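You operate a simulated robot arm through the tools that you are given. There is no shell and no other tool. Be economical: measure what you need, move in short steps, check, and stop when the job is done.

The job below is to be done with a simulated robot arm. You get a single attempt, and the scene is never put back.

TASK
Swap the folder's card for the trains card and shut the clip.
Fine: old card in the empty slot of the holder. Where these are worked on the way, their far stop is far enough and under half their travel is too little: clip of the leather folder.

It is judged by the outcome, as a careful person would: the job done as asked, and still so three seconds after it is handed in. It fails if anything else is knocked over, pushed out of place, dropped, spilled or broken.

THE ROBOT
A 6-joint arm with a two-finger parallel gripper, fixed in place. Base frame: the origin is at the foot of the arm, x ahead of it, y to its left, z up; the work surface is at about z = 0.76. Units: m, degrees, N and s.
With the tool pointing down near the work surface it reaches from about 0.24 to 0.64 m from the base axis. Its first joint turns from -66.0 to 66.0 degrees. Payload 2.7 kg.
The TCP is the grasp point between the finger pads, 0.023 m short of the fingertips. In the tool frame z runs along the fingers and y along their closing line. Largest opening 0.094 m; finger width 0.038, thickness 0.01; the body of the gripper, 0.054 by 0.096 m, starts 0.039 m behind the TCP.
Orientation is that of the tool frame in the base frame, as a unit quaternion [w, x, y, z]. With the fingers straight down and closing along the base's y, the tool's x points along the base's -x, its y along +y and its z along -z.

THE INTERFACE
- The arm moves only by the tool step_arm. Its argument "plan" is a list of rows, each an object (a shift or turn left out is 0, a gripper value left out holds the last) with "fingers": the closure in counts, from 0 (fully open) to 255 (shut); "translation": the shift along the tool's x, y, z in units of 300 mm (1.0 is 300 mm), a list of three; "rotation": the turn, a rotation vector about the tool's x, y, z in units of 45 degrees (1.0 is 45 degrees), a list of three. In form: [{"fingers": fingers, "translation": [x, y, z], "rotation": [ax, ay, az]}, ...]. A call has 1 to 10 rows; each row is the pose to reach, as a shift and turn from the pose commanded when the call began, along the tool's axes at that moment. A call with a number of a shift or a turn outside -1 to 1 is refused whole. Each row takes 0.2 s and may step no farther than 0.05 m and 8.6 degrees from the row before; otherwise, or with a gripper value out of range, the whole call is refused. A pose out of reach is approached as far as the arm can. The call stops where the force on the tool passes 40 N (or 10 N more than at its start, if that is more) or the arm is blocked; 0.2 s more then pass. The fingers move at their own pace (about 0.045 m/s each) and stop on an object; they squeeze with about 30 N. The grip force told is the motor's: it shows also when the fingers shut on nothing. Time passes only in rows, and 0.2 s behind the last, so rows that repeat a pose let the fingers close. The reply holds the time, the measured pose of the TCP, the force on the tool along the base axes, the opening and the grip force, in the units named above and with some noise, with the torque about the TCP (base axes, N m) and any sound that the robot's microphone picked up.
- Cameras (640 x 400 px; columns grow to the right, rows downward): "scene" is fixed at [0.0863, -0.4309, 1.4153]; the picture's right is [0.67, -0.74, 0.00], its down [-0.42, -0.38, -0.82] and it looks along [0.61, 0.55, -0.57] (base axes); focal length 309 px, centre (320, 200). "wrist" rides on the gripper at [0.086, 0.016, -0.075] in the tool frame; the picture's right is [-0.18, 0.98, 0.00], its down [-0.58, -0.11, -0.81] and it looks along [-0.79, -0.15, 0.59] (tool axes); focal length 243 px, centre (320, 200). There is no depth. A picture from a camera that has moved, and an enlarged one, comes with that camera's place and axes in the base frame and with its lens. The place of the scene camera against the robot may be out by one fixed shift of up to 0.018 m in any direction.
- camera(camera): a new picture of that camera. It takes no simulated time.
- enlarge(camera, box): a new picture of the part [left, top, right, bottom] of that camera's present view, enlarged. It takes no simulated time.
- hand_in(): hands the job in; it is judged then, once.

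Work in short steps. Places have to be worked out from the pictures, the camera data and where the tool is seen: move nearer, look again, correct. Check each grasp and each placing, and mend what went wrong. You have 120 turns and 84 pictures in all, those below and enlarged ones among them. Open the gripper and draw the arm clear of the work before you hand the job in, unless the task says otherwise; then end with one line.

The tools are called after "Request:" as name(argument=value, ...) on one line, values as JSON. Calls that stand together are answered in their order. step_arm: Moves the arm, as the interface text tells. Its arguments: {"type":"object","properties":{"plan":{"type":"array","items":{"type":"object","properties":{"fingers":{"type":"number"},"translation":{"type":"array","items":{"type":"number"}},"rotation":{"type":"array","items":{"type":"number"}}}}}},"required":["plan"]} The other tools are called the same way: camera (camera) takes a picture; enlarge (camera, box) takes an enlarged picture of a part of a camera's view; hand_in () hands the job in.

At the start:

```text
time: 0.0
tcp_pos: [0.3391, -0.0299, 1.222]
ee_rot: [0.001, 0.0, 1.0, 0.0]
ft_force: [-0.6, 0.1, 0.3]
ft_torque: [0.02, 0.0, 0.01]
gripper_width: 0.094
grasp_force: 0.1
```

scene: 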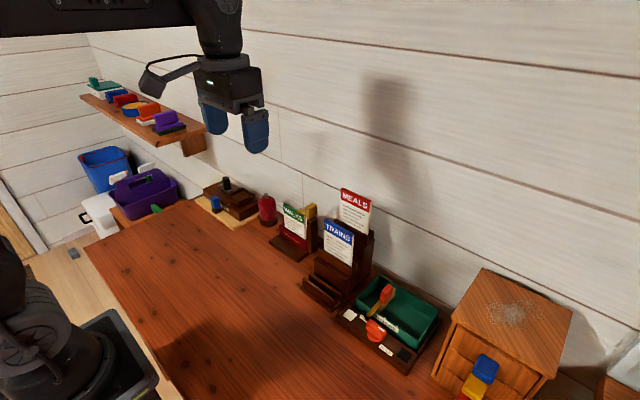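
wrist: 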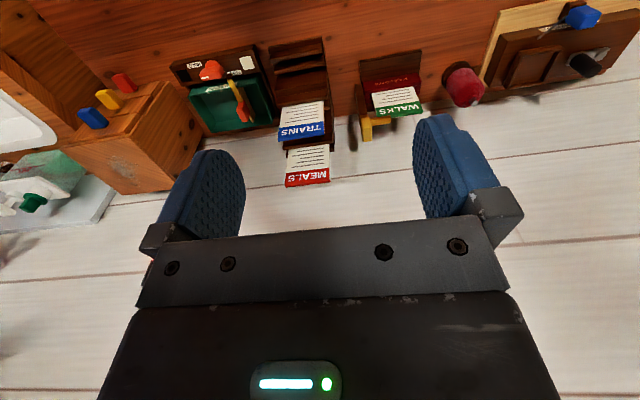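

The folder (holding WALKS, with a yellow clip) and the holder (TRAINS, MEALS, an empty front slot) are both in view. I'll enlarge each of them.

Request:
enlarge(camera="scene", box=[250, 170, 410, 320])

Request:
enlarge(camera="wrist", box=[240, 30, 480, 190])

```text
2.67 times, centred on (330, 245) of scene
camera zoom: at [0.0863, -0.4309, 1.4153], right [0.67, -0.74, 0.0], down [-0.42, -0.38, -0.82], along [0.61, 0.55, -0.57], focal length 824 px, centre (293, 80)
```

zoom: 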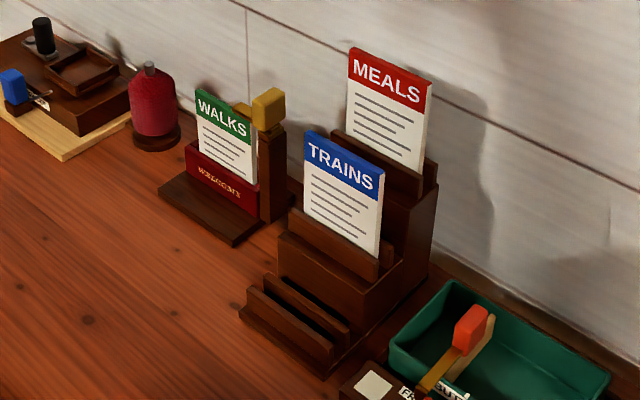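

```text
2.50 times, centred on (360, 110) of wrist
camera zoom: at [0.2519, -0.0139, 1.2947], right [0.18, 0.98, 0.0], down [0.58, -0.11, 0.81], along [0.79, -0.15, -0.59], focal length 606 px, centre (220, 425)
```

zoom: 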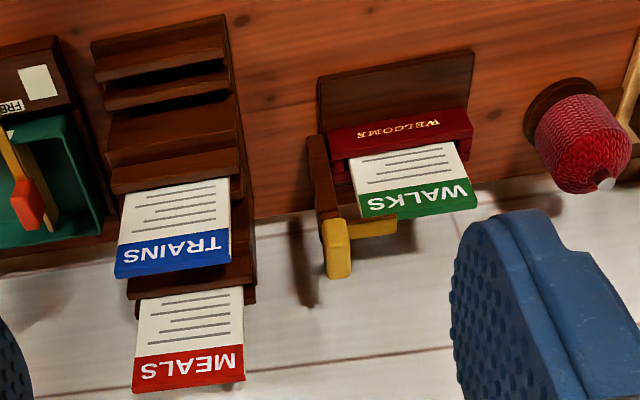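

The card tops come out at WALKS ≈ (0.54, 0.08, 0.90), TRAINS ≈ (0.52, -0.10, 0.95) and MEALS ≈ (0.58, -0.10, 1.0). I'll lower the wrist camera for a closer look at the folder.

Request:
step_arm(plan=[{"translation": [0, 0.06, 0.12]}, {"translation": [0, 0.12, 0.24]}, {"translation": [0, 0.18, 0.36]}, {"translation": [0, 0.24, 0.48]}, {"translation": [0, 0.28, 0.6]}])

Request:
camera(camera="wrist")

```text
time: 1.2
tcp_pos: [0.3364, 0.0542, 1.0402]
ee_rot: [0.001, 0.001, 1.0, 0.0]
ft_force: [-0.4, 0.6, 0.2]
ft_torque: [-0.04, 0.03, -0.01]
gripper_width: 0.0938
grasp_force: 0.1
```

```text
79 pictures are left
camera wrist: at [0.25, 0.0699, 1.1137], right [0.18, 0.98, 0.0], down [0.58, -0.11, 0.81], along [0.79, -0.15, -0.59], focal length 243 px, centre (320, 200)
```

wrist: 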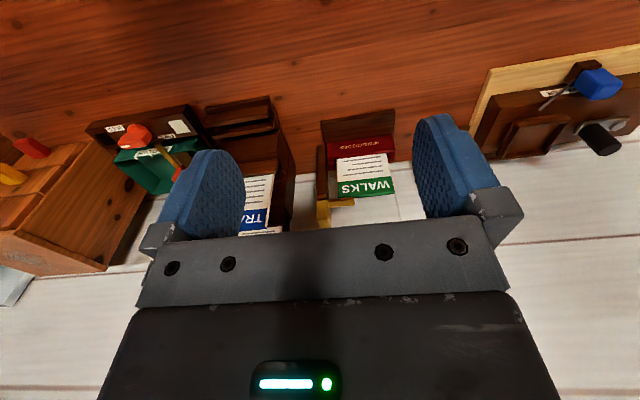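

Request:
enlarge(camera="wrist", box=[240, 90, 420, 240])

Request:
enlarge(camera="scene", box=[265, 190, 335, 265])

```text
2.67 times, centred on (330, 165) of wrist
camera zoom: at [0.25, 0.0699, 1.1137], right [0.18, 0.98, 0.0], down [0.58, -0.11, 0.81], along [0.79, -0.15, -0.59], focal length 647 px, centre (293, 293)
```

zoom: 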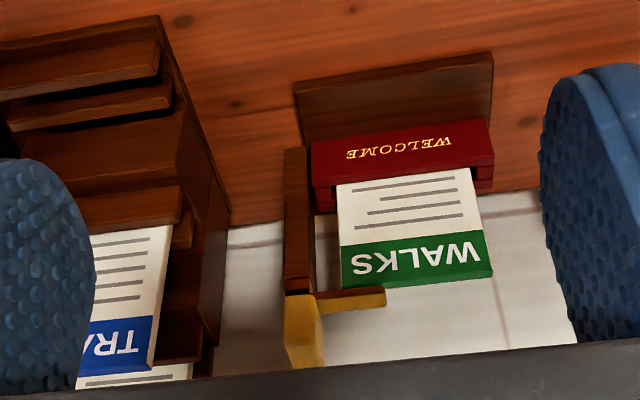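

```text
5.33 times, centred on (300, 228) of scene
camera zoom: at [0.0862, -0.4309, 1.4153], right [0.67, -0.74, 0.0], down [-0.42, -0.38, -0.82], along [0.61, 0.55, -0.57], focal length 1648 px, centre (427, 53)
```

zoom: 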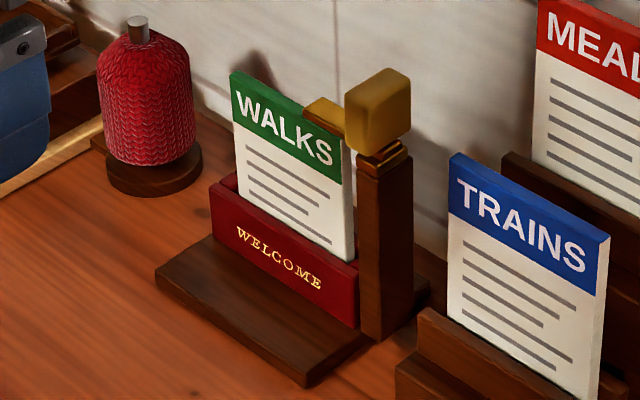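

The clip arm sits on a post at the folder's -y side, next to the card top. I'll turn the tool 90° so the camera can see it from the -y side.

Request:
step_arm(plan=[{"translation": [-0.04, -0.045, -0.03], "rotation": [0, 0, -0.166]}, {"translation": [-0.08, -0.09, -0.06], "rotation": [0, 0, -0.333]}, {"translation": [-0.12, -0.135, -0.09], "rotation": [0, 0, -0.5]}, {"translation": [-0.16, -0.18, -0.12], "rotation": [0, 0, -0.666]}, {"translation": [-0.2, -0.225, -0.15], "rotation": [0, 0, -0.833]}, {"translation": [-0.233, -0.267, -0.167], "rotation": [0, 0, -1.0]}])

Request:
step_arm(plan=[{"translation": [0, -0.06, 0], "rotation": [0, 0, -0.166]}, {"translation": [0, -0.12, 0], "rotation": [0, 0, -0.333]}, {"translation": [0, -0.18, 0], "rotation": [0, 0, -0.5]}, {"translation": [0, -0.24, 0], "rotation": [0, 0, -0.666]}, {"translation": [0, -0.3, 0], "rotation": [0, 0, -0.833]}, {"translation": [0, -0.349, 0], "rotation": [0, 0, -1.0]}])

Request:
camera(camera="wrist")

```text
time: 2.6
tcp_pos: [0.4091, -0.0266, 1.0902]
ee_rot: [0.0, -0.384, 0.923, -0.001]
ft_force: [0.1, 0.9, 0.4]
ft_torque: [0.02, 0.04, 0.0]
gripper_width: 0.0942
grasp_force: 0.0
```

```text
time: 4.0
tcp_pos: [0.4842, -0.0998, 1.0907]
ee_rot: [0.0, 0.708, -0.706, 0.0]
ft_force: [1.2, 0.2, 0.3]
ft_torque: [0.02, 0.0, 0.01]
gripper_width: 0.0937
grasp_force: 0.0
```

```text
76 pictures are left
camera wrist: at [0.4679, -0.1865, 1.1643], right [-0.98, 0.18, 0.0], down [0.11, 0.58, 0.81], along [0.15, 0.79, -0.59], focal length 243 px, centre (320, 200)
```

wrist: 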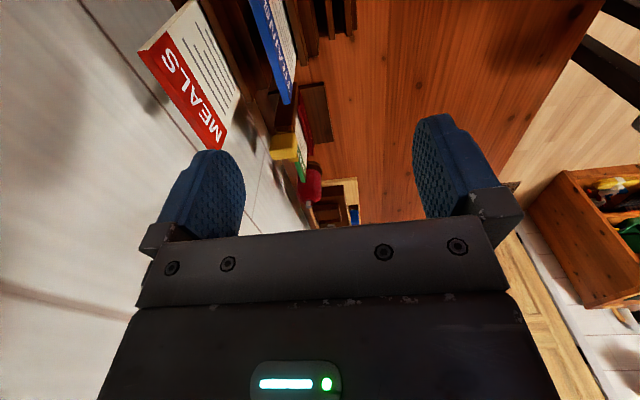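

Request:
enlarge(camera="wrist", box=[230, 80, 350, 200])

Request:
enlarge(camera="wrist", box=[120, 0, 380, 160])

```text
3.33 times, centred on (290, 140) of wrist
camera zoom: at [0.4679, -0.1865, 1.1643], right [-0.98, 0.18, 0.0], down [0.11, 0.58, 0.81], along [0.15, 0.79, -0.59], focal length 809 px, centre (420, 400)
```

zoom: 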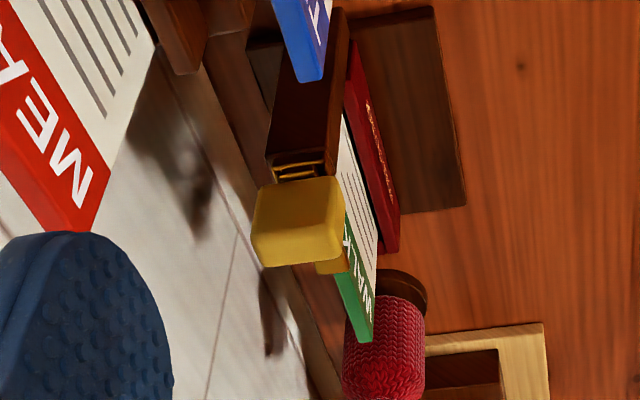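

```text
2.46 times, centred on (250, 80) of wrist
camera zoom: at [0.4679, -0.1865, 1.1643], right [-0.98, 0.18, 0.0], down [0.11, 0.58, 0.81], along [0.15, 0.79, -0.59], focal length 597 px, centre (492, 495)
```

zoom: 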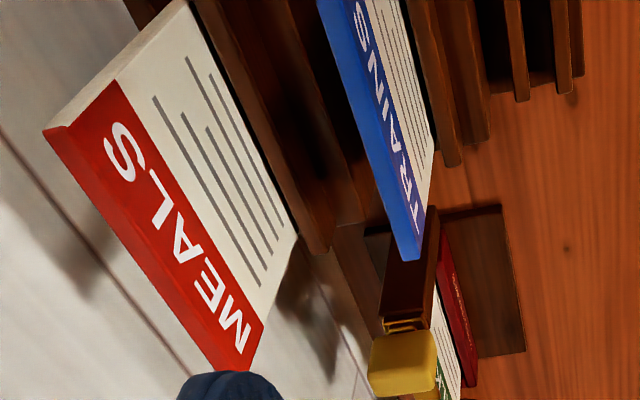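

I'll move the camera over the folder and look steeply down to see the clip's shape.

Request:
step_arm(plan=[{"translation": [-0.14, 0, 0]}, {"translation": [-0.28, 0, 0]}, {"translation": [-0.42, -0.03, 0]}, {"translation": [-0.55, -0.06, 0]}])

Request:
enlarge(camera="wrist", box=[200, 0, 400, 200])

```text
time: 5.0
tcp_pos: [0.5009, 0.0655, 1.0916]
ee_rot: [0.0, 0.708, -0.707, 0.0]
ft_force: [-0.3, 0.4, -0.2]
ft_torque: [-0.03, -0.01, 0.03]
gripper_width: 0.0942
grasp_force: 0.2
```

```text
2.00 times, centred on (300, 100) of wrist
camera zoom: at [0.4843, -0.0213, 1.1649], right [-0.98, 0.18, 0.0], down [0.11, 0.58, 0.81], along [0.15, 0.79, -0.59], focal length 485 px, centre (360, 400)
```

zoom: 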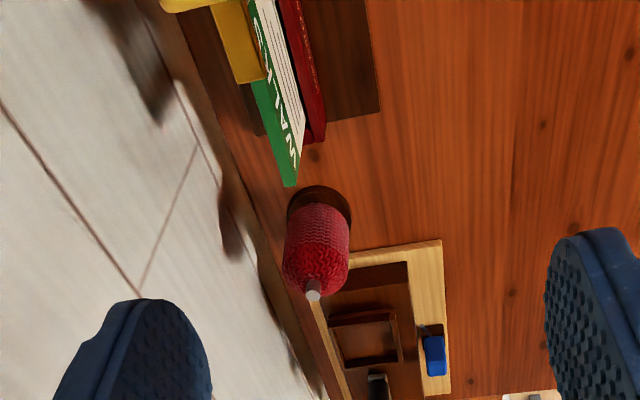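

Request:
step_arm(plan=[{"translation": [0.1, 0, -0.05]}, {"translation": [0.2, 0, -0.1]}])

Request:
enlarge(camera="wrist", box=[220, 0, 380, 120])

```text
time: 5.6
tcp_pos: [0.4993, 0.0046, 1.122]
ee_rot: [0.0, 0.708, -0.706, 0.0]
ft_force: [-0.9, 0.1, -0.2]
ft_torque: [0.0, 0.01, 0.01]
gripper_width: 0.0939
grasp_force: 0.1
```

```text
3.33 times, centred on (300, 60) of wrist
camera zoom: at [0.4833, -0.081, 1.1956], right [-0.98, 0.18, 0.0], down [0.11, 0.58, 0.81], along [0.15, 0.79, -0.59], focal length 809 px, centre (387, 667)
```

zoom: 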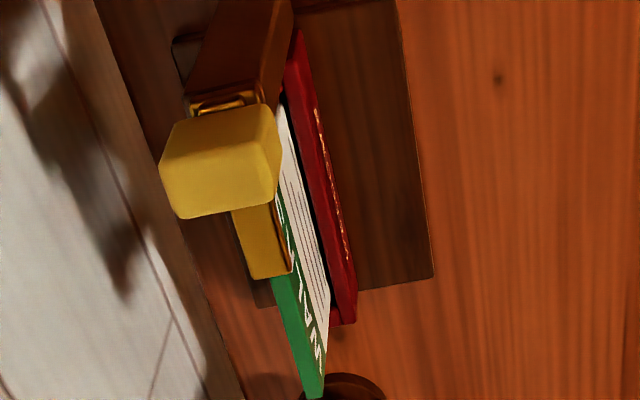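

Request:
enlarge(camera="scene", box=[285, 195, 325, 225])

```text
13.33 times, centred on (305, 210) of scene
camera zoom: at [0.0863, -0.4309, 1.4153], right [0.67, -0.74, 0.0], down [-0.42, -0.38, -0.82], along [0.61, 0.55, -0.57], focal length 4119 px, centre (520, 67)
```

zoom: 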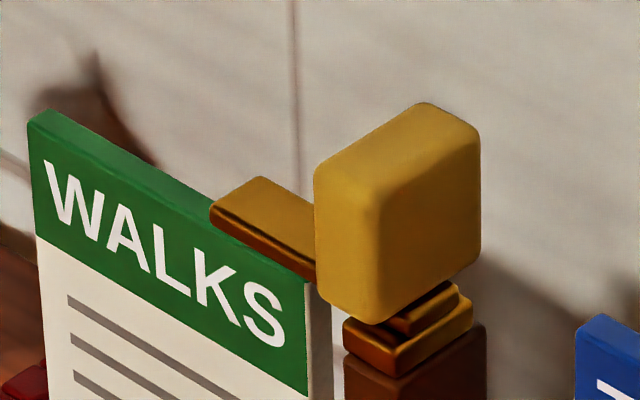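

The bar lies over the top edge of the card, so the clip is shut now and has to be opened first. The knob is at about (0.556, 0.019, 0.911). I'll turn back so the camera sits on the -x side and close the fingers part-way.

Request:
step_arm(plan=[{"fingers": 110, "rotation": [0, 0, 0.166]}, {"rotation": [0, 0, 0.333]}, {"rotation": [0, 0, 0.5]}, {"rotation": [0, 0, 0.666]}, {"rotation": [0, 0, 0.833]}, {"rotation": [0, 0, 1.0]}])

Request:
step_arm(plan=[{"rotation": [0, 0, 0.166]}, {"rotation": [0, 0, 0.333]}, {"rotation": [0, 0, 0.5]}, {"rotation": [0, 0, 0.666]}, {"rotation": [0, 0, 0.833]}, {"rotation": [0, 0, 1.0]}])

Request:
step_arm(plan=[{"translation": [-0.1, 0.02, 0.08]}, {"translation": [-0.19, 0.047, 0.2]}, {"translation": [-0.19, 0.047, 0.36]}, {"translation": [-0.19, 0.047, 0.49]}])

Request:
camera(camera="wrist")

```text
time: 7.0
tcp_pos: [0.5008, 0.0044, 1.1221]
ee_rot: [0.0, -0.382, 0.924, 0.0]
ft_force: [-0.4, -1.1, 0.2]
ft_torque: [0.01, 0.01, 0.0]
gripper_width: 0.0535
grasp_force: 0.1
```

```text
time: 8.4
tcp_pos: [0.5016, 0.0037, 1.1222]
ee_rot: [0.001, 0.0, 1.0, 0.0]
ft_force: [-0.7, 0.3, 0.5]
ft_torque: [-0.01, -0.01, -0.03]
gripper_width: 0.0534
grasp_force: 0.1
```

```text
time: 9.4
tcp_pos: [0.5577, 0.0211, 0.9719]
ee_rot: [0.0, 0.0, 1.0, -0.001]
ft_force: [-0.3, -0.3, 0.4]
ft_torque: [-0.04, 0.01, 0.0]
gripper_width: 0.0535
grasp_force: 0.0
```

```text
70 pictures are left
camera wrist: at [0.4708, 0.0365, 1.0451], right [0.18, 0.98, 0.0], down [0.58, -0.11, 0.81], along [0.79, -0.15, -0.59], focal length 243 px, centre (320, 200)
```

wrist: 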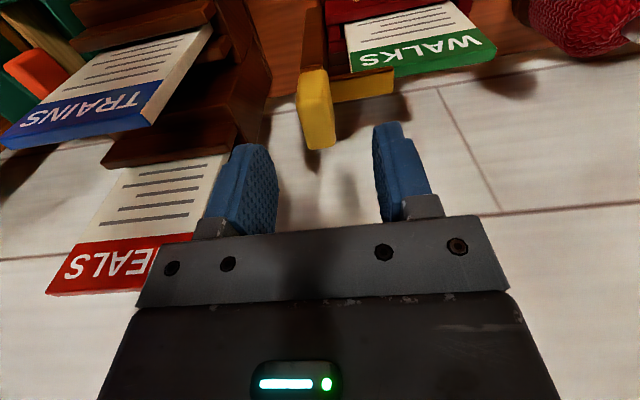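

The knob lies between the fingers: about 20 mm wide in y, about 35 mm long in x, with its top near z = 0.926. I'll lower so the tips stay just above the bar, then close on it.

Request:
step_arm(plan=[{"translation": [0, -0.01, 0.08]}, {"translation": [0, -0.01, 0.15]}, {"translation": [0, -0.01, 0.15]}])

Request:
camera(camera="wrist")

Request:
enlarge(camera="scene", box=[265, 170, 345, 230])

```text
time: 10.2
tcp_pos: [0.5568, 0.0163, 0.931]
ee_rot: [0.001, 0.0, 1.0, -0.001]
ft_force: [0.7, -0.4, 0.6]
ft_torque: [0.0, 0.02, -0.01]
gripper_width: 0.0533
grasp_force: 0.0
```

```text
69 pictures are left
camera wrist: at [0.4702, 0.0334, 1.0034], right [0.18, 0.98, 0.0], down [0.58, -0.11, 0.81], along [0.79, -0.15, -0.59], focal length 243 px, centre (320, 200)
```

wrist: 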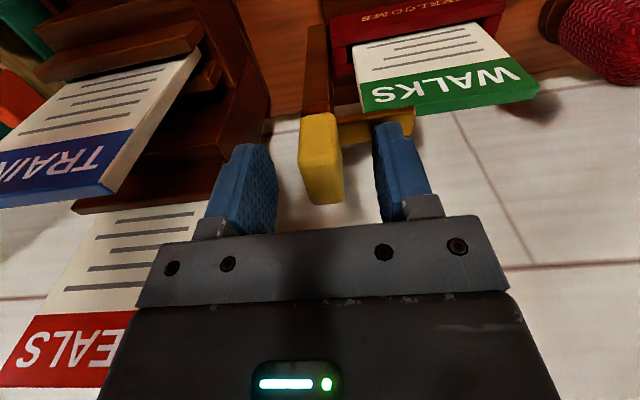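

```text
6.67 times, centred on (305, 200) of scene
camera zoom: at [0.0863, -0.4309, 1.4153], right [0.67, -0.74, 0.0], down [-0.42, -0.38, -0.82], along [0.61, 0.55, -0.57], focal length 2060 px, centre (420, 200)
```

zoom: 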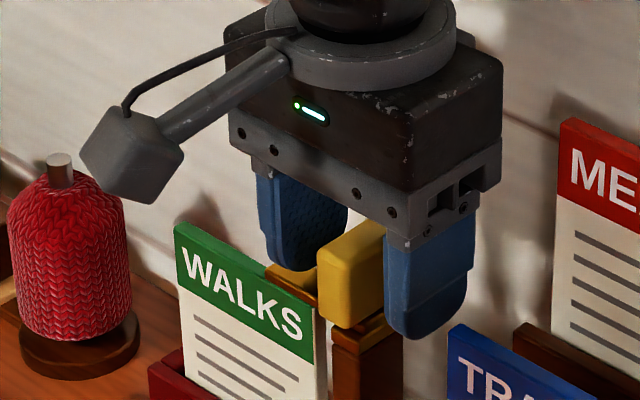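

The fingers straddle the knob and clear the bar. I'm closing on it now.

Request:
step_arm(plan=[{"fingers": 255, "translation": [0, 0, 0.01]}, {"fingers": 255, "translation": [0, 0, 0.01]}, {"fingers": 255, "translation": [0, 0, 0.01]}])

Request:
camera(camera="wrist")

```text
time: 11.0
tcp_pos: [0.5568, 0.0164, 0.9261]
ee_rot: [0.001, 0.0, 1.0, 0.0]
ft_force: [-0.6, 0.0, -0.9]
ft_torque: [0.03, -0.03, -0.07]
gripper_width: 0.0178
grasp_force: 40.4
```

```text
67 pictures are left
camera wrist: at [0.4706, 0.0332, 1.0001], right [0.18, 0.98, 0.0], down [0.58, -0.11, 0.81], along [0.79, -0.15, -0.59], focal length 243 px, centre (320, 200)
```

wrist: 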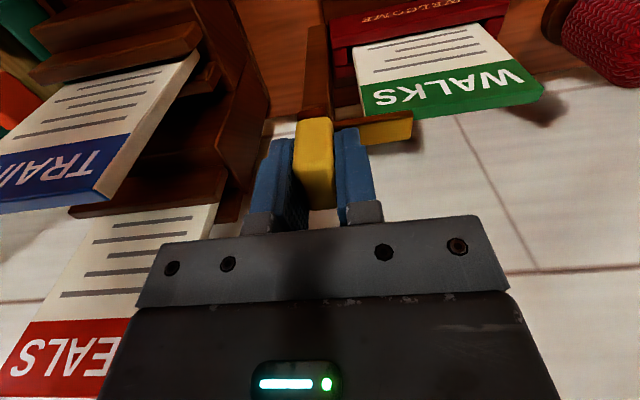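

Grip confirmed (18 mm). I'll try a small twist that would swing the bar backward (+tool z).

Request:
step_arm(plan=[{"rotation": [0, 0, 0.1]}, {"rotation": [0, 0, 0.2]}])

Request:
camera(camera="wrist")

```text
time: 11.6
tcp_pos: [0.5579, 0.0173, 0.9255]
ee_rot: [0.0, 0.077, 0.997, 0.0]
ft_force: [-0.5, 0.4, -3.9]
ft_torque: [-0.05, -0.12, 1.77]
gripper_width: 0.0221
grasp_force: 45.0
```

```text
66 pictures are left
camera wrist: at [0.4742, 0.0461, 1.0002], right [0.33, 0.94, 0.0], down [0.56, -0.2, 0.81], along [0.76, -0.27, -0.59], focal length 243 px, centre (320, 200)
```

wrist: 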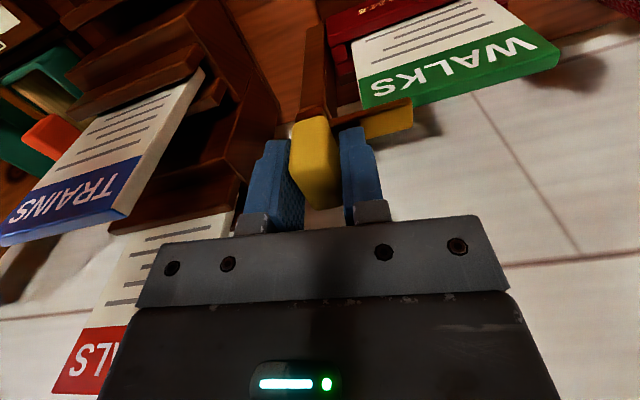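

That way is blocked (1.8 N·m, and the fingers were forced open). I'll undo it and try the other way.

Request:
step_arm(plan=[{"rotation": [0, 0, -0.1]}, {"rotation": [0, 0, -0.2]}, {"rotation": [0, 0, -0.3]}, {"rotation": [0, 0, -0.4]}])

Request:
camera(camera="wrist")

```text
time: 12.6
tcp_pos: [0.5571, 0.0158, 0.9273]
ee_rot: [0.001, -0.078, 0.997, 0.0]
ft_force: [0.0, -1.6, 0.2]
ft_torque: [0.04, -0.19, -1.81]
gripper_width: 0.0224
grasp_force: 45.1
```

```text
65 pictures are left
camera wrist: at [0.4694, 0.0191, 1.0003], right [0.03, 1.0, 0.0], down [0.59, -0.02, 0.81], along [0.81, -0.02, -0.59], focal length 243 px, centre (320, 200)
```

wrist: 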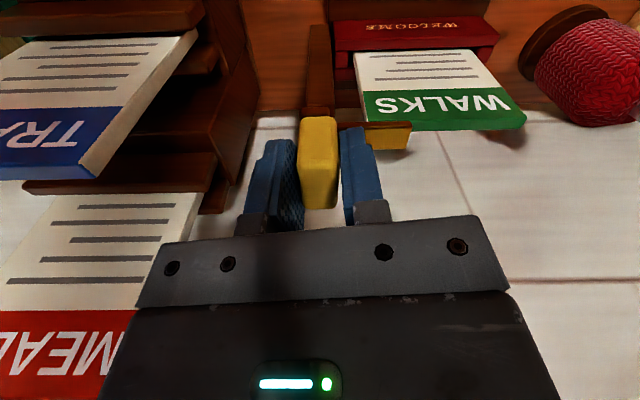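

Both twists are blocked equally, so it isn't a vertical pivot. It's more likely a slide (the bar runs on a rail) or a flip. I'll square up and pull gently toward -y.

Request:
step_arm(plan=[{"rotation": [0, 0, 0.1]}, {"rotation": [0, 0, 0.2]}, {"rotation": [0, 0, 0.2]}])

Request:
step_arm(plan=[{"translation": [0, -0.01, 0]}, {"translation": [0, -0.02, 0]}, {"translation": [0, -0.03, 0]}])

Request:
camera(camera="wrist")

```text
time: 13.4
tcp_pos: [0.5583, 0.0169, 0.9274]
ee_rot: [0.001, -0.001, 1.0, 0.0]
ft_force: [1.7, -0.3, 3.5]
ft_torque: [-0.02, -0.11, 0.03]
gripper_width: 0.0176
grasp_force: 44.8
```

```text
time: 14.2
tcp_pos: [0.5576, 0.0079, 0.9264]
ee_rot: [0.002, 0.0, 1.0, 0.0]
ft_force: [14.1, -0.3, -2.3]
ft_torque: [0.02, 0.73, -0.02]
gripper_width: 0.0175
grasp_force: 45.3
```

```text
64 pictures are left
camera wrist: at [0.4712, 0.0237, 1.0001], right [0.18, 0.98, 0.0], down [0.58, -0.11, 0.81], along [0.79, -0.15, -0.59], focal length 243 px, centre (320, 200)
```

wrist: 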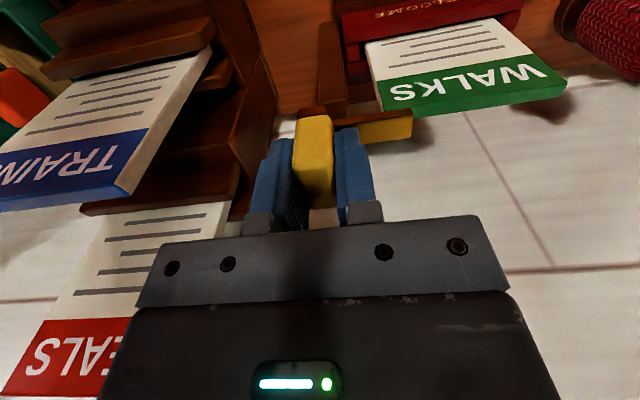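

It slides: the bar moved with the knob toward -y. The sideways force says the slide direction leans a little to +x, so I'll keep pulling with that correction until it stops.

Request:
step_arm(plan=[{"translation": [-0.004, -0.015, 0]}, {"translation": [-0.006, -0.03, 0]}, {"translation": [-0.008, -0.045, 0]}, {"translation": [-0.01, -0.06, 0]}, {"translation": [-0.012, -0.075, 0]}])

Request:
camera(camera="wrist")

```text
time: 15.4
tcp_pos: [0.5588, -0.0151, 0.9263]
ee_rot: [-0.006, 0.0, 1.0, 0.001]
ft_force: [-35.9, 1.1, 8.4]
ft_torque: [0.06, 0.1, -0.1]
gripper_width: 0.0175
grasp_force: 44.9
```

```text
63 pictures are left
camera wrist: at [0.4729, 0.0005, 1.0012], right [0.18, 0.98, 0.0], down [0.59, -0.11, 0.8], along [0.79, -0.15, -0.6], focal length 243 px, centre (320, 200)
```

wrist: 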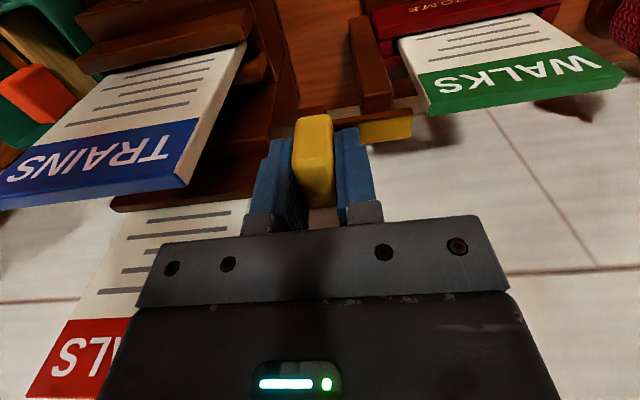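

The bar end is almost off the card. I over-corrected in x (-36 N), so I'll ease that and continue toward the stop.

Request:
step_arm(plan=[{"translation": [0.008, 0, 0]}, {"translation": [0.008, -0.015, 0]}, {"translation": [0.008, -0.03, 0]}, {"translation": [0.008, -0.045, 0]}])

Request:
camera(camera="wrist")

Request:
enlarge(camera="scene", box=[265, 170, 345, 230])

```text
time: 16.4
tcp_pos: [0.5605, -0.0172, 0.9268]
ee_rot: [-0.001, -0.002, 1.0, 0.007]
ft_force: [-4.0, 11.5, 1.8]
ft_torque: [-0.67, -0.44, -0.56]
gripper_width: 0.0174
grasp_force: 45.4
stopped in row 4: the force on the tool passed its limit at 49 N (the readings are from after the stop); the commanded pose is now the measured one
```

```text
62 pictures are left
camera wrist: at [0.4723, -0.0027, 1.0004], right [0.18, 0.98, 0.01], down [0.58, -0.12, 0.8], along [0.79, -0.14, -0.59], focal length 243 px, centre (320, 200)
```

wrist: 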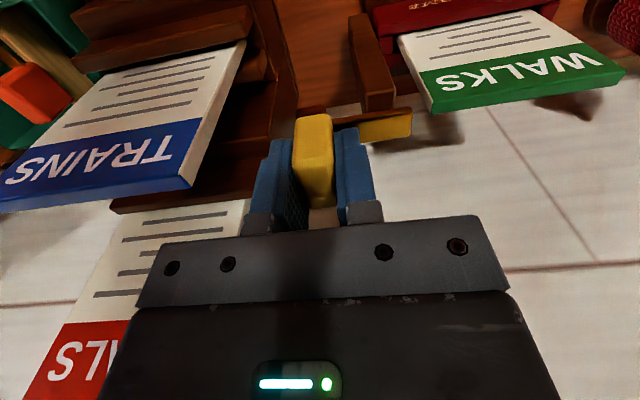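

```text
6.67 times, centred on (305, 200) of scene
camera zoom: at [0.0861, -0.4306, 1.4155], right [0.67, -0.74, 0.0], down [-0.42, -0.38, -0.82], along [0.61, 0.55, -0.57], focal length 2060 px, centre (420, 200)
```

zoom: 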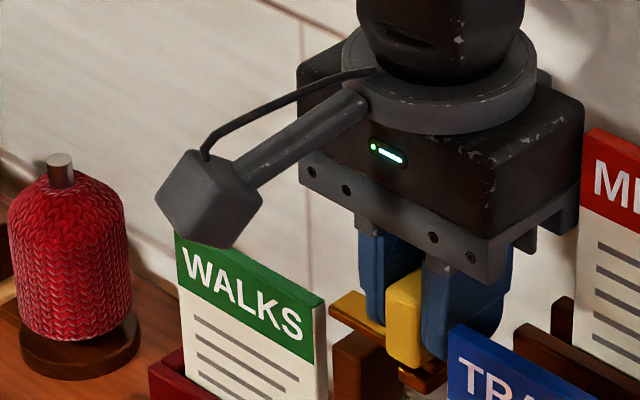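

The clip hit its far stop after about 33 mm, and the bar has cleared the card. I'll release the knob and rise.

Request:
step_arm(plan=[{"fingers": 150}, {"fingers": 150}, {"fingers": 150, "translation": [0, 0, -0.1]}, {"translation": [0, 0, -0.25]}, {"translation": [0.05, 0, -0.4]}])

Request:
camera(camera="wrist")

Request:
enlarge(camera="scene", box=[270, 180, 390, 270])

```text
time: 17.6
tcp_pos: [0.5444, -0.0212, 1.0454]
ee_rot: [0.0, -0.002, 1.0, 0.005]
ft_force: [-0.7, -0.1, 0.2]
ft_torque: [0.02, -0.03, 0.0]
gripper_width: 0.0388
grasp_force: 0.0
```

```text
60 pictures are left
camera wrist: at [0.4576, -0.0057, 1.1182], right [0.18, 0.98, 0.01], down [0.58, -0.12, 0.8], along [0.79, -0.14, -0.59], focal length 243 px, centre (320, 200)
```

wrist: 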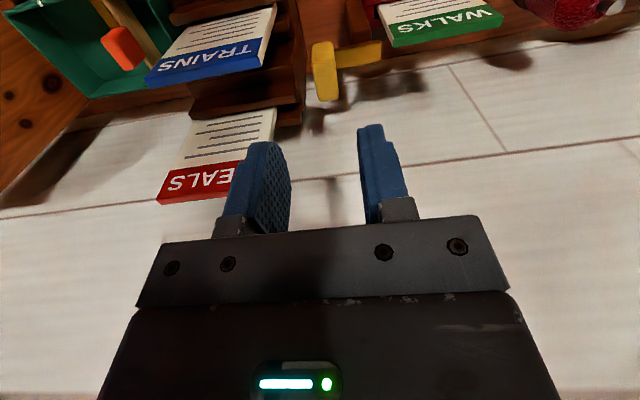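

```text
4.44 times, centred on (330, 225) of scene
camera zoom: at [0.0863, -0.4309, 1.4153], right [0.67, -0.74, 0.0], down [-0.42, -0.38, -0.82], along [0.61, 0.55, -0.57], focal length 1373 px, centre (276, 89)
```

zoom: 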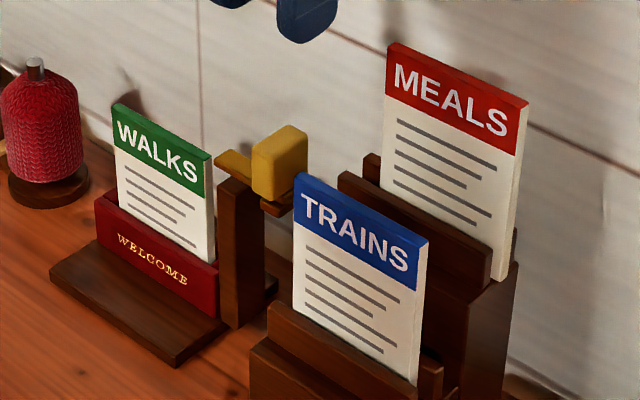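

The bar has just cleared the card. Now I'll turn the tool +90°, with the camera on the +y side, so the fingers close across the cards, and look at WALKS from above.

Request:
step_arm(plan=[{"fingers": 110, "translation": [0.01, 0.045, -0.03], "rotation": [0, 0, 0.166]}, {"translation": [0.01, 0.09, -0.033], "rotation": [0, 0, 0.333]}, {"translation": [0.02, 0.135, -0.033], "rotation": [0, 0, 0.5]}, {"translation": [0.02, 0.18, -0.033], "rotation": [0, 0, 0.666]}, {"translation": [0.03, 0.225, -0.033], "rotation": [0, 0, 0.833]}, {"translation": [0.033, 0.267, -0.033], "rotation": [0, 0, 1.0]}])

Request:
step_arm(plan=[{"translation": [0.034, 0.026, 0], "rotation": [0, 0, 0.166]}, {"translation": [0.068, 0.052, 0], "rotation": [0, 0, 0.333]}, {"translation": [0.102, 0.078, 0], "rotation": [0, 0, 0.5]}, {"translation": [0.136, 0.104, 0], "rotation": [0, 0, 0.666]}, {"translation": [0.17, 0.13, 0], "rotation": [0, 0, 0.833]}, {"translation": [0.203, 0.156, 0], "rotation": [0, 0, 1.0]}])

Request:
camera(camera="wrist")

```text
time: 19.0
tcp_pos: [0.5342, 0.0598, 1.0575]
ee_rot: [-0.002, 0.382, 0.924, 0.005]
ft_force: [-0.1, 0.4, 0.3]
ft_torque: [0.0, -0.01, 0.04]
gripper_width: 0.0538
grasp_force: 0.0
```

```text
time: 20.4
tcp_pos: [0.5224, 0.1348, 1.0582]
ee_rot: [-0.004, 0.707, 0.708, 0.004]
ft_force: [0.3, 0.3, -0.7]
ft_torque: [-0.02, 0.01, 0.0]
gripper_width: 0.0533
grasp_force: 0.0
```

```text
58 pictures are left
camera wrist: at [0.5387, 0.2208, 1.133], right [0.98, -0.18, 0.0], down [-0.11, -0.59, 0.8], along [-0.15, -0.79, -0.6], focal length 243 px, centre (320, 200)
```

wrist: 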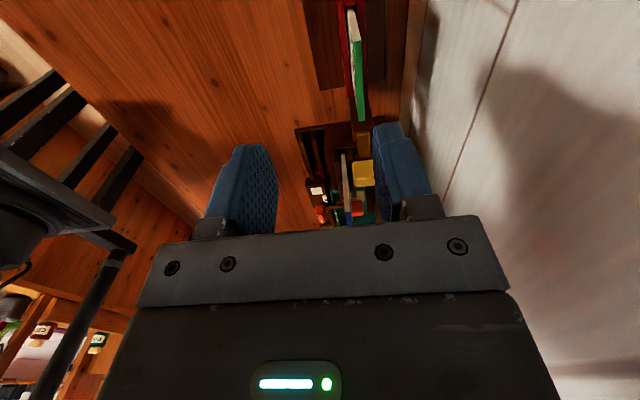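

Request:
enlarge(camera="wrist", box=[290, 0, 450, 120])

Request:
enlarge(camera="wrist", box=[290, 105, 400, 230])

```text
3.33 times, centred on (370, 60) of wrist
camera zoom: at [0.5387, 0.2208, 1.133], right [0.98, -0.18, 0.0], down [-0.11, -0.59, 0.8], along [-0.15, -0.79, -0.6], focal length 809 px, centre (153, 667)
```

zoom: 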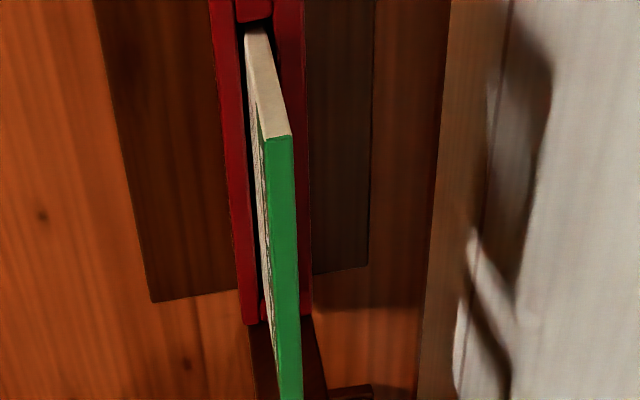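

```text
3.20 times, centred on (345, 168) of wrist
camera zoom: at [0.5387, 0.2208, 1.133], right [0.98, -0.18, 0.0], down [-0.11, -0.59, 0.8], along [-0.15, -0.79, -0.6], focal length 776 px, centre (240, 304)
```

zoom: 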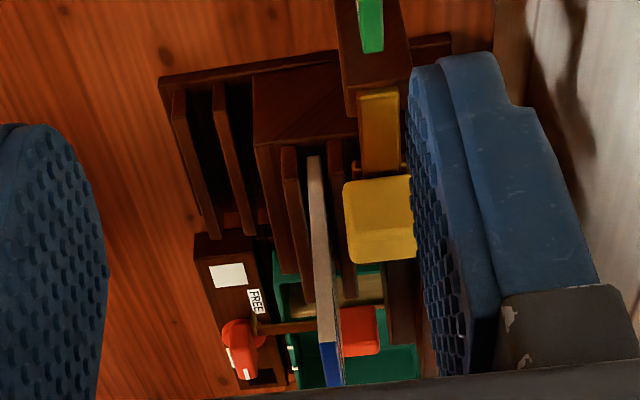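

WALKS's top edge runs from (0.553, 0.045) to (0.555, 0.127), top z ≈ 0.889, about 6–7 mm thick and standing upright. I'll move above it, level the tool, and match the 1.5° yaw.

Request:
step_arm(plan=[{"translation": [-0.08, 0.05, 0.05], "rotation": [0, -0.0145, 0.033]}, {"translation": [-0.167, 0.105, 0.13], "rotation": [0, -0.0145, 0.033]}, {"translation": [-0.167, 0.105, 0.27], "rotation": [0, -0.0145, 0.033]}, {"translation": [-0.167, 0.105, 0.39], "rotation": [0, -0.0145, 0.033]}])

Request:
camera(camera="wrist")

```text
time: 21.4
tcp_pos: [0.5534, 0.086, 0.9403]
ee_rot: [0.001, 0.715, 0.699, -0.001]
ft_force: [0.1, 0.1, 0.5]
ft_torque: [0.0, -0.01, 0.01]
gripper_width: 0.0536
grasp_force: 0.0
```

```text
55 pictures are left
camera wrist: at [0.571, 0.1729, 1.0129], right [0.98, -0.21, 0.0], down [-0.12, -0.58, 0.81], along [-0.17, -0.79, -0.59], focal length 243 px, centre (320, 200)
```

wrist: 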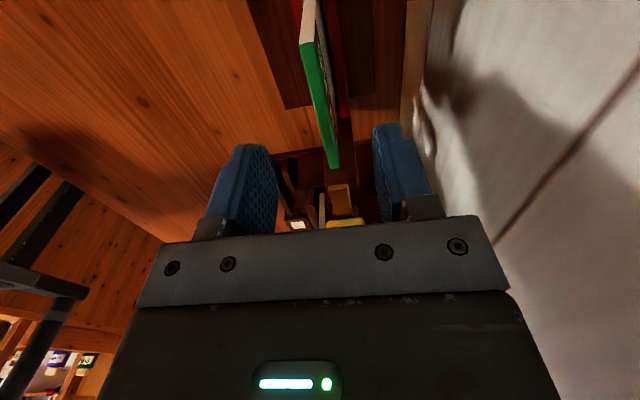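

The card is centred between the fingers and the yaw matches. I'll go down for a shallow grip (TCP about 9 mm above the card top) and close.

Request:
step_arm(plan=[{"translation": [0, 0, 0.08]}, {"translation": [0, 0, 0.141]}, {"fingers": 255, "translation": [0, 0, 0.141]}, {"fingers": 255, "translation": [0, 0, 0.141]}, {"fingers": 255, "translation": [0, 0, 0.141]}, {"fingers": 255, "translation": [0, 0, 0.141]}])

Request:
camera(camera="wrist")

Request:
enlarge(camera="scene", box=[250, 160, 350, 240])

```text
time: 22.8
tcp_pos: [0.5546, 0.0853, 0.8973]
ee_rot: [-0.001, 0.715, 0.699, -0.002]
ft_force: [0.2, 0.7, 0.5]
ft_torque: [0.01, 0.03, -0.02]
gripper_width: 0.0072
grasp_force: 29.9
```

```text
54 pictures are left
camera wrist: at [0.5724, 0.1722, 0.9705], right [0.98, -0.21, 0.0], down [-0.12, -0.58, 0.81], along [-0.17, -0.79, -0.59], focal length 243 px, centre (320, 200)
```

wrist: 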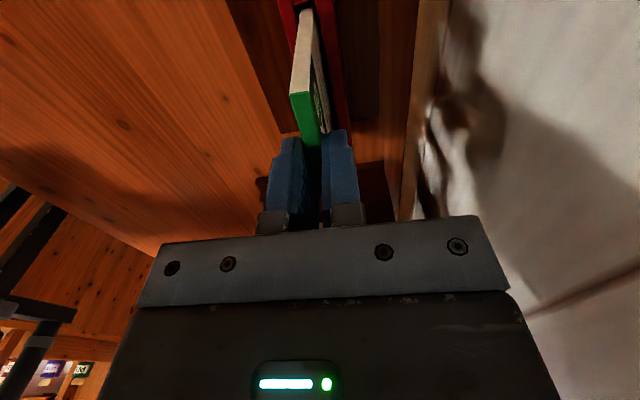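

```text
5.00 times, centred on (300, 200) of scene
camera zoom: at [0.0863, -0.4309, 1.4153], right [0.67, -0.74, 0.0], down [-0.42, -0.38, -0.82], along [0.61, 0.55, -0.57], focal length 1545 px, centre (420, 200)
```

zoom: 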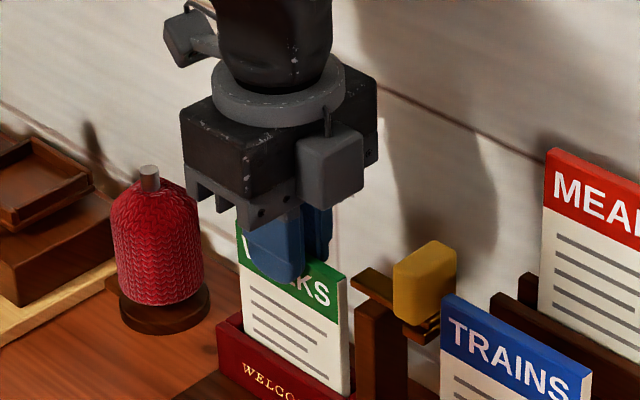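

Gripped at 7 mm. I'll lift straight up.

Request:
step_arm(plan=[{"translation": [0, 0, -0.07]}, {"translation": [0, 0, -0.15]}, {"translation": [0, 0, -0.25]}, {"translation": [0, 0, -0.35]}, {"translation": [0, 0, -0.48]}, {"translation": [0, 0, -0.6]}])

Request:
camera(camera="wrist")

Request:
enlarge(camera="scene", box=[230, 120, 390, 300])

```text
time: 24.2
tcp_pos: [0.5552, 0.0886, 1.0779]
ee_rot: [0.0, 0.715, 0.699, 0.0]
ft_force: [0.5, 0.8, -0.6]
ft_torque: [0.0, 0.01, 0.0]
gripper_width: 0.007
grasp_force: 30.7
```

```text
52 pictures are left
camera wrist: at [0.5736, 0.1744, 1.1523], right [0.98, -0.21, 0.0], down [-0.12, -0.58, 0.81], along [-0.17, -0.79, -0.59], focal length 243 px, centre (320, 200)
```

wrist: 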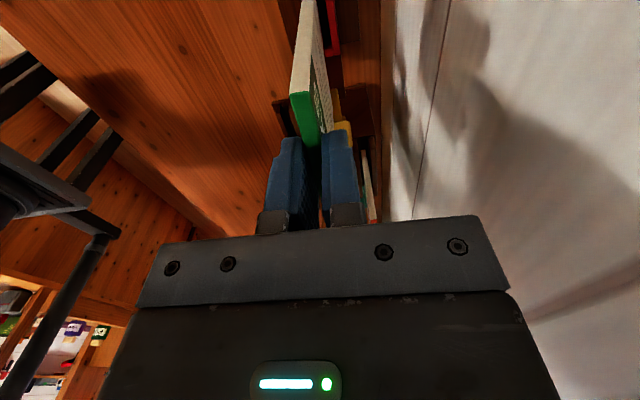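

```text
2.22 times, centred on (310, 210) of scene
camera zoom: at [0.0863, -0.4309, 1.4153], right [0.67, -0.74, 0.0], down [-0.42, -0.38, -0.82], along [0.61, 0.55, -0.57], focal length 686 px, centre (342, 178)
```

zoom: 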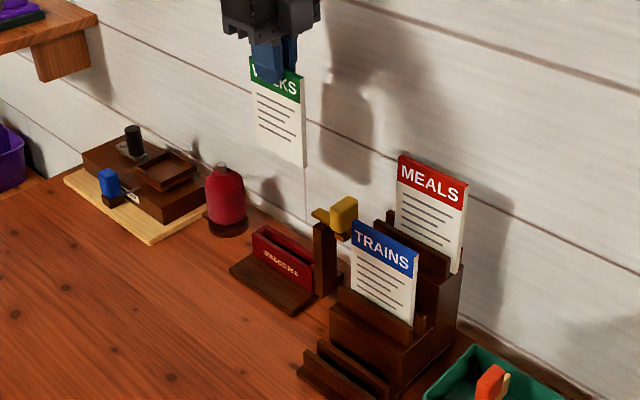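

WALKS is free. The card is about 0.12 m tall, so its bottom is near 0.95. I'll bring it out in front (-x) first, then across (-y) to the holder.

Request:
step_arm(plan=[{"translation": [0, -0.12, 0]}, {"translation": [0, -0.24, 0]}, {"translation": [0, -0.336, 0]}, {"translation": [-0.14, -0.336, 0]}, {"translation": [-0.28, -0.336, 0]}, {"translation": [-0.42, -0.336, 0]}, {"translation": [-0.56, -0.336, 0]}, {"translation": [-0.64, -0.336, 0]}])

Request:
camera(camera="wrist")

Request:
enlarge(camera="scene", box=[270, 170, 410, 330])

```text
time: 26.0
tcp_pos: [0.45, -0.1025, 1.079]
ee_rot: [0.0, 0.715, 0.699, 0.0]
ft_force: [-1.0, -0.7, -0.2]
ft_torque: [-0.01, 0.0, -0.02]
gripper_width: 0.007
grasp_force: 29.8
```

```text
50 pictures are left
camera wrist: at [0.4673, -0.0154, 1.1526], right [0.98, -0.2, 0.0], down [-0.12, -0.58, 0.81], along [-0.17, -0.79, -0.59], focal length 243 px, centre (320, 200)
```

wrist: 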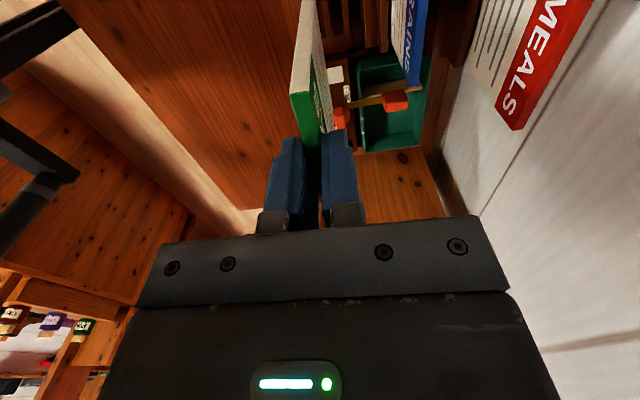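

```text
2.50 times, centred on (340, 250) of scene
camera zoom: at [0.0863, -0.4309, 1.4153], right [0.67, -0.74, 0.0], down [-0.42, -0.38, -0.82], along [0.61, 0.55, -0.57], focal length 772 px, centre (270, 75)
```

zoom: 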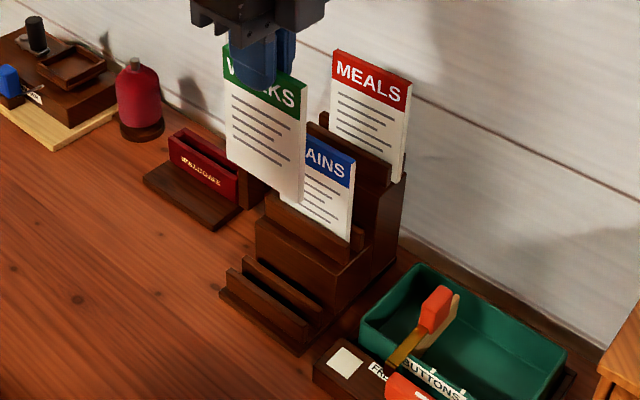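

The card blocks the view of the slot. I'll back off toward +y and -x to see the empty slot past it.

Request:
step_arm(plan=[{"translation": [0.13, -0.04, 0]}, {"translation": [0.26, -0.09, 0]}, {"translation": [0.387, -0.109, 0]}])

Request:
enlarge(camera="wrist", box=[310, 40, 470, 160])

```text
time: 26.8
tcp_pos: [0.4196, 0.0137, 1.0769]
ee_rot: [0.0, 0.715, 0.699, 0.0]
ft_force: [0.3, -0.6, -1.0]
ft_torque: [0.0, -0.02, 0.01]
gripper_width: 0.0068
grasp_force: 29.9
```

```text
3.33 times, centred on (390, 100) of wrist
camera zoom: at [0.4377, 0.1008, 1.1502], right [0.98, -0.21, 0.0], down [-0.12, -0.58, 0.81], along [-0.17, -0.79, -0.59], focal length 809 px, centre (87, 533)
```

zoom: 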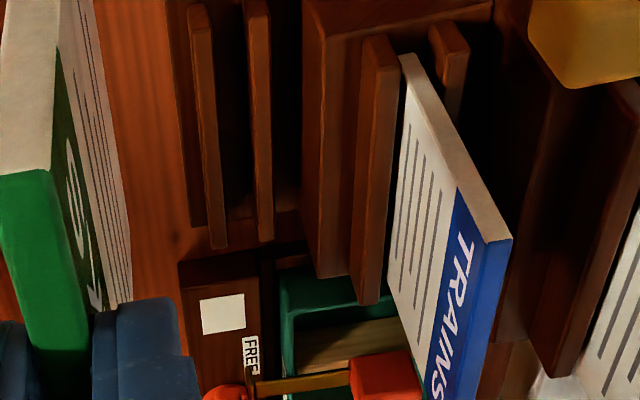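

The empty slot's centre is at x ≈ 0.463, y ≈ -0.100, with the lip top near z ≈ 0.80 and a gap of about 14 mm. I'll position over it and go down to just above the lips.

Request:
step_arm(plan=[{"translation": [-0.13, 0.05, 0]}, {"translation": [-0.26, 0.1, 0]}, {"translation": [-0.376, 0.153, 0]}, {"translation": [-0.376, 0.153, 0.13]}, {"translation": [-0.376, 0.153, 0.26]}, {"translation": [-0.376, 0.153, 0.38]}])

Request:
camera(camera="wrist")

Request:
enlarge(camera="scene", box=[280, 200, 400, 320])

```text
time: 28.2
tcp_pos: [0.4653, -0.1028, 0.9631]
ee_rot: [0.0, 0.715, 0.699, 0.0]
ft_force: [0.4, 0.1, 0.2]
ft_torque: [0.01, 0.01, -0.01]
gripper_width: 0.0067
grasp_force: 30.0
```

```text
47 pictures are left
camera wrist: at [0.4828, -0.0166, 1.0373], right [0.98, -0.21, 0.0], down [-0.12, -0.58, 0.81], along [-0.17, -0.79, -0.59], focal length 243 px, centre (320, 200)
```

wrist: 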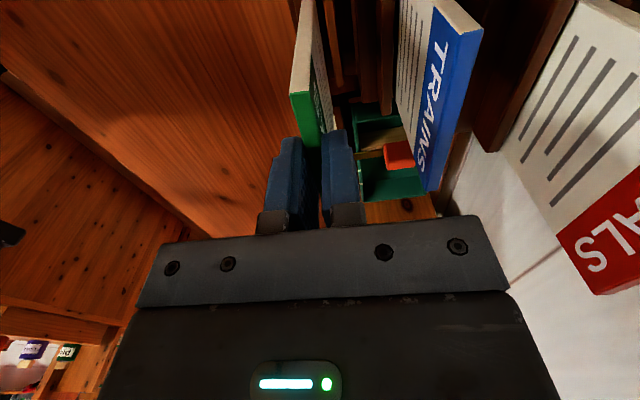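

```text
3.33 times, centred on (340, 260) of scene
camera zoom: at [0.0863, -0.4309, 1.4153], right [0.67, -0.74, 0.0], down [-0.42, -0.38, -0.82], along [0.61, 0.55, -0.57], focal length 1030 px, centre (253, 0)
```

zoom: 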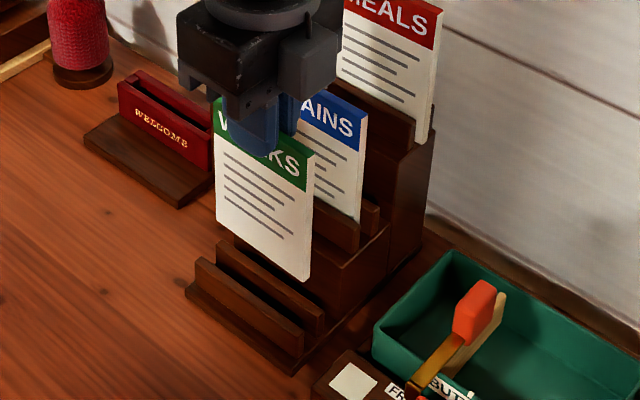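

In the scene view the card's right edge sits in the slot just as TRAINS sits in its own. I'll lower gently.

Request:
step_arm(plan=[{"translation": [0, 0, 0.05]}, {"translation": [0, 0, 0.1]}, {"translation": [0, 0, 0.14]}, {"translation": [0, 0, 0.16]}])

Request:
enlarge(camera="scene", box=[280, 200, 400, 320])

Request:
camera(camera="wrist")

```text
time: 29.2
tcp_pos: [0.4639, -0.1013, 0.9153]
ee_rot: [0.0, 0.715, 0.699, -0.001]
ft_force: [0.6, 0.2, -0.4]
ft_torque: [0.01, 0.0, -0.01]
gripper_width: 0.0067
grasp_force: 30.0
```

```text
3.33 times, centred on (340, 260) of scene
camera zoom: at [0.0863, -0.4309, 1.4153], right [0.67, -0.74, 0.0], down [-0.42, -0.38, -0.82], along [0.61, 0.55, -0.57], focal length 1030 px, centre (253, 0)
```

zoom: 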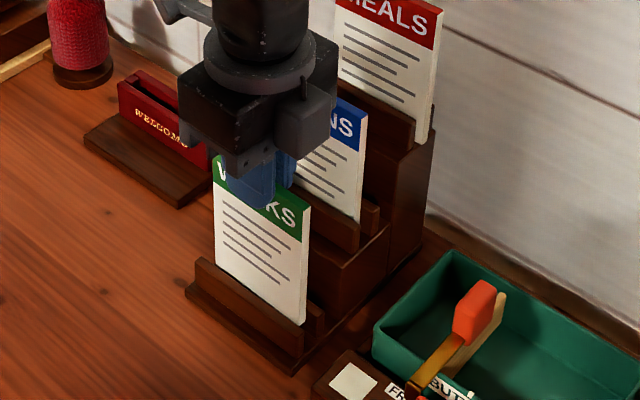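

```text
44 pictures are left
camera wrist: at [0.4823, -0.0151, 0.9898], right [0.98, -0.21, 0.0], down [-0.12, -0.58, 0.81], along [-0.17, -0.79, -0.59], focal length 243 px, centre (320, 200)
```

wrist: 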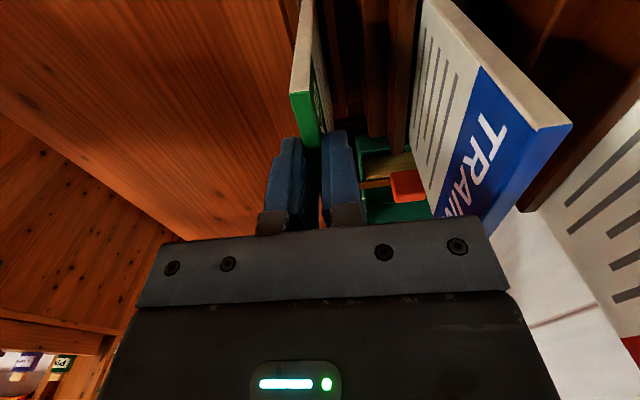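

The card is behind the front lip and entering the slot. I'll lower in small steps until it touches bottom.

Request:
step_arm(plan=[{"translation": [0, 0, 0.012]}, {"translation": [0, 0, 0.024]}, {"translation": [0, 0, 0.03]}])

Request:
enlarge(camera="scene", box=[280, 200, 400, 320])

```text
time: 30.0
tcp_pos: [0.4623, -0.1001, 0.908]
ee_rot: [0.0, 0.715, 0.699, -0.001]
ft_force: [-0.1, -0.8, -0.3]
ft_torque: [0.0, 0.02, -0.03]
gripper_width: 0.0068
grasp_force: 29.6
```

```text
3.33 times, centred on (340, 260) of scene
camera zoom: at [0.0863, -0.4309, 1.4153], right [0.67, -0.74, 0.0], down [-0.42, -0.38, -0.82], along [0.61, 0.55, -0.57], focal length 1030 px, centre (253, 0)
```

zoom: 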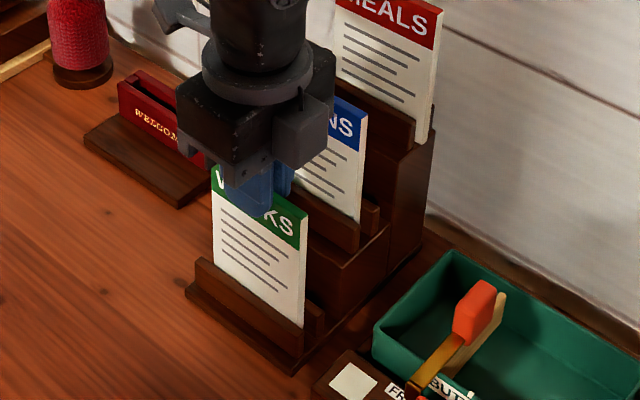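

Request:
step_arm(plan=[{"translation": [0, 0, 0.007]}, {"translation": [0, 0, 0.014]}, {"translation": [0, 0, 0.02]}])

```text
time: 30.8
tcp_pos: [0.4635, -0.0998, 0.9015]
ee_rot: [-0.001, 0.715, 0.699, 0.0]
ft_force: [0.6, -0.2, -0.4]
ft_torque: [0.02, 0.02, -0.02]
gripper_width: 0.0068
grasp_force: 29.9
```

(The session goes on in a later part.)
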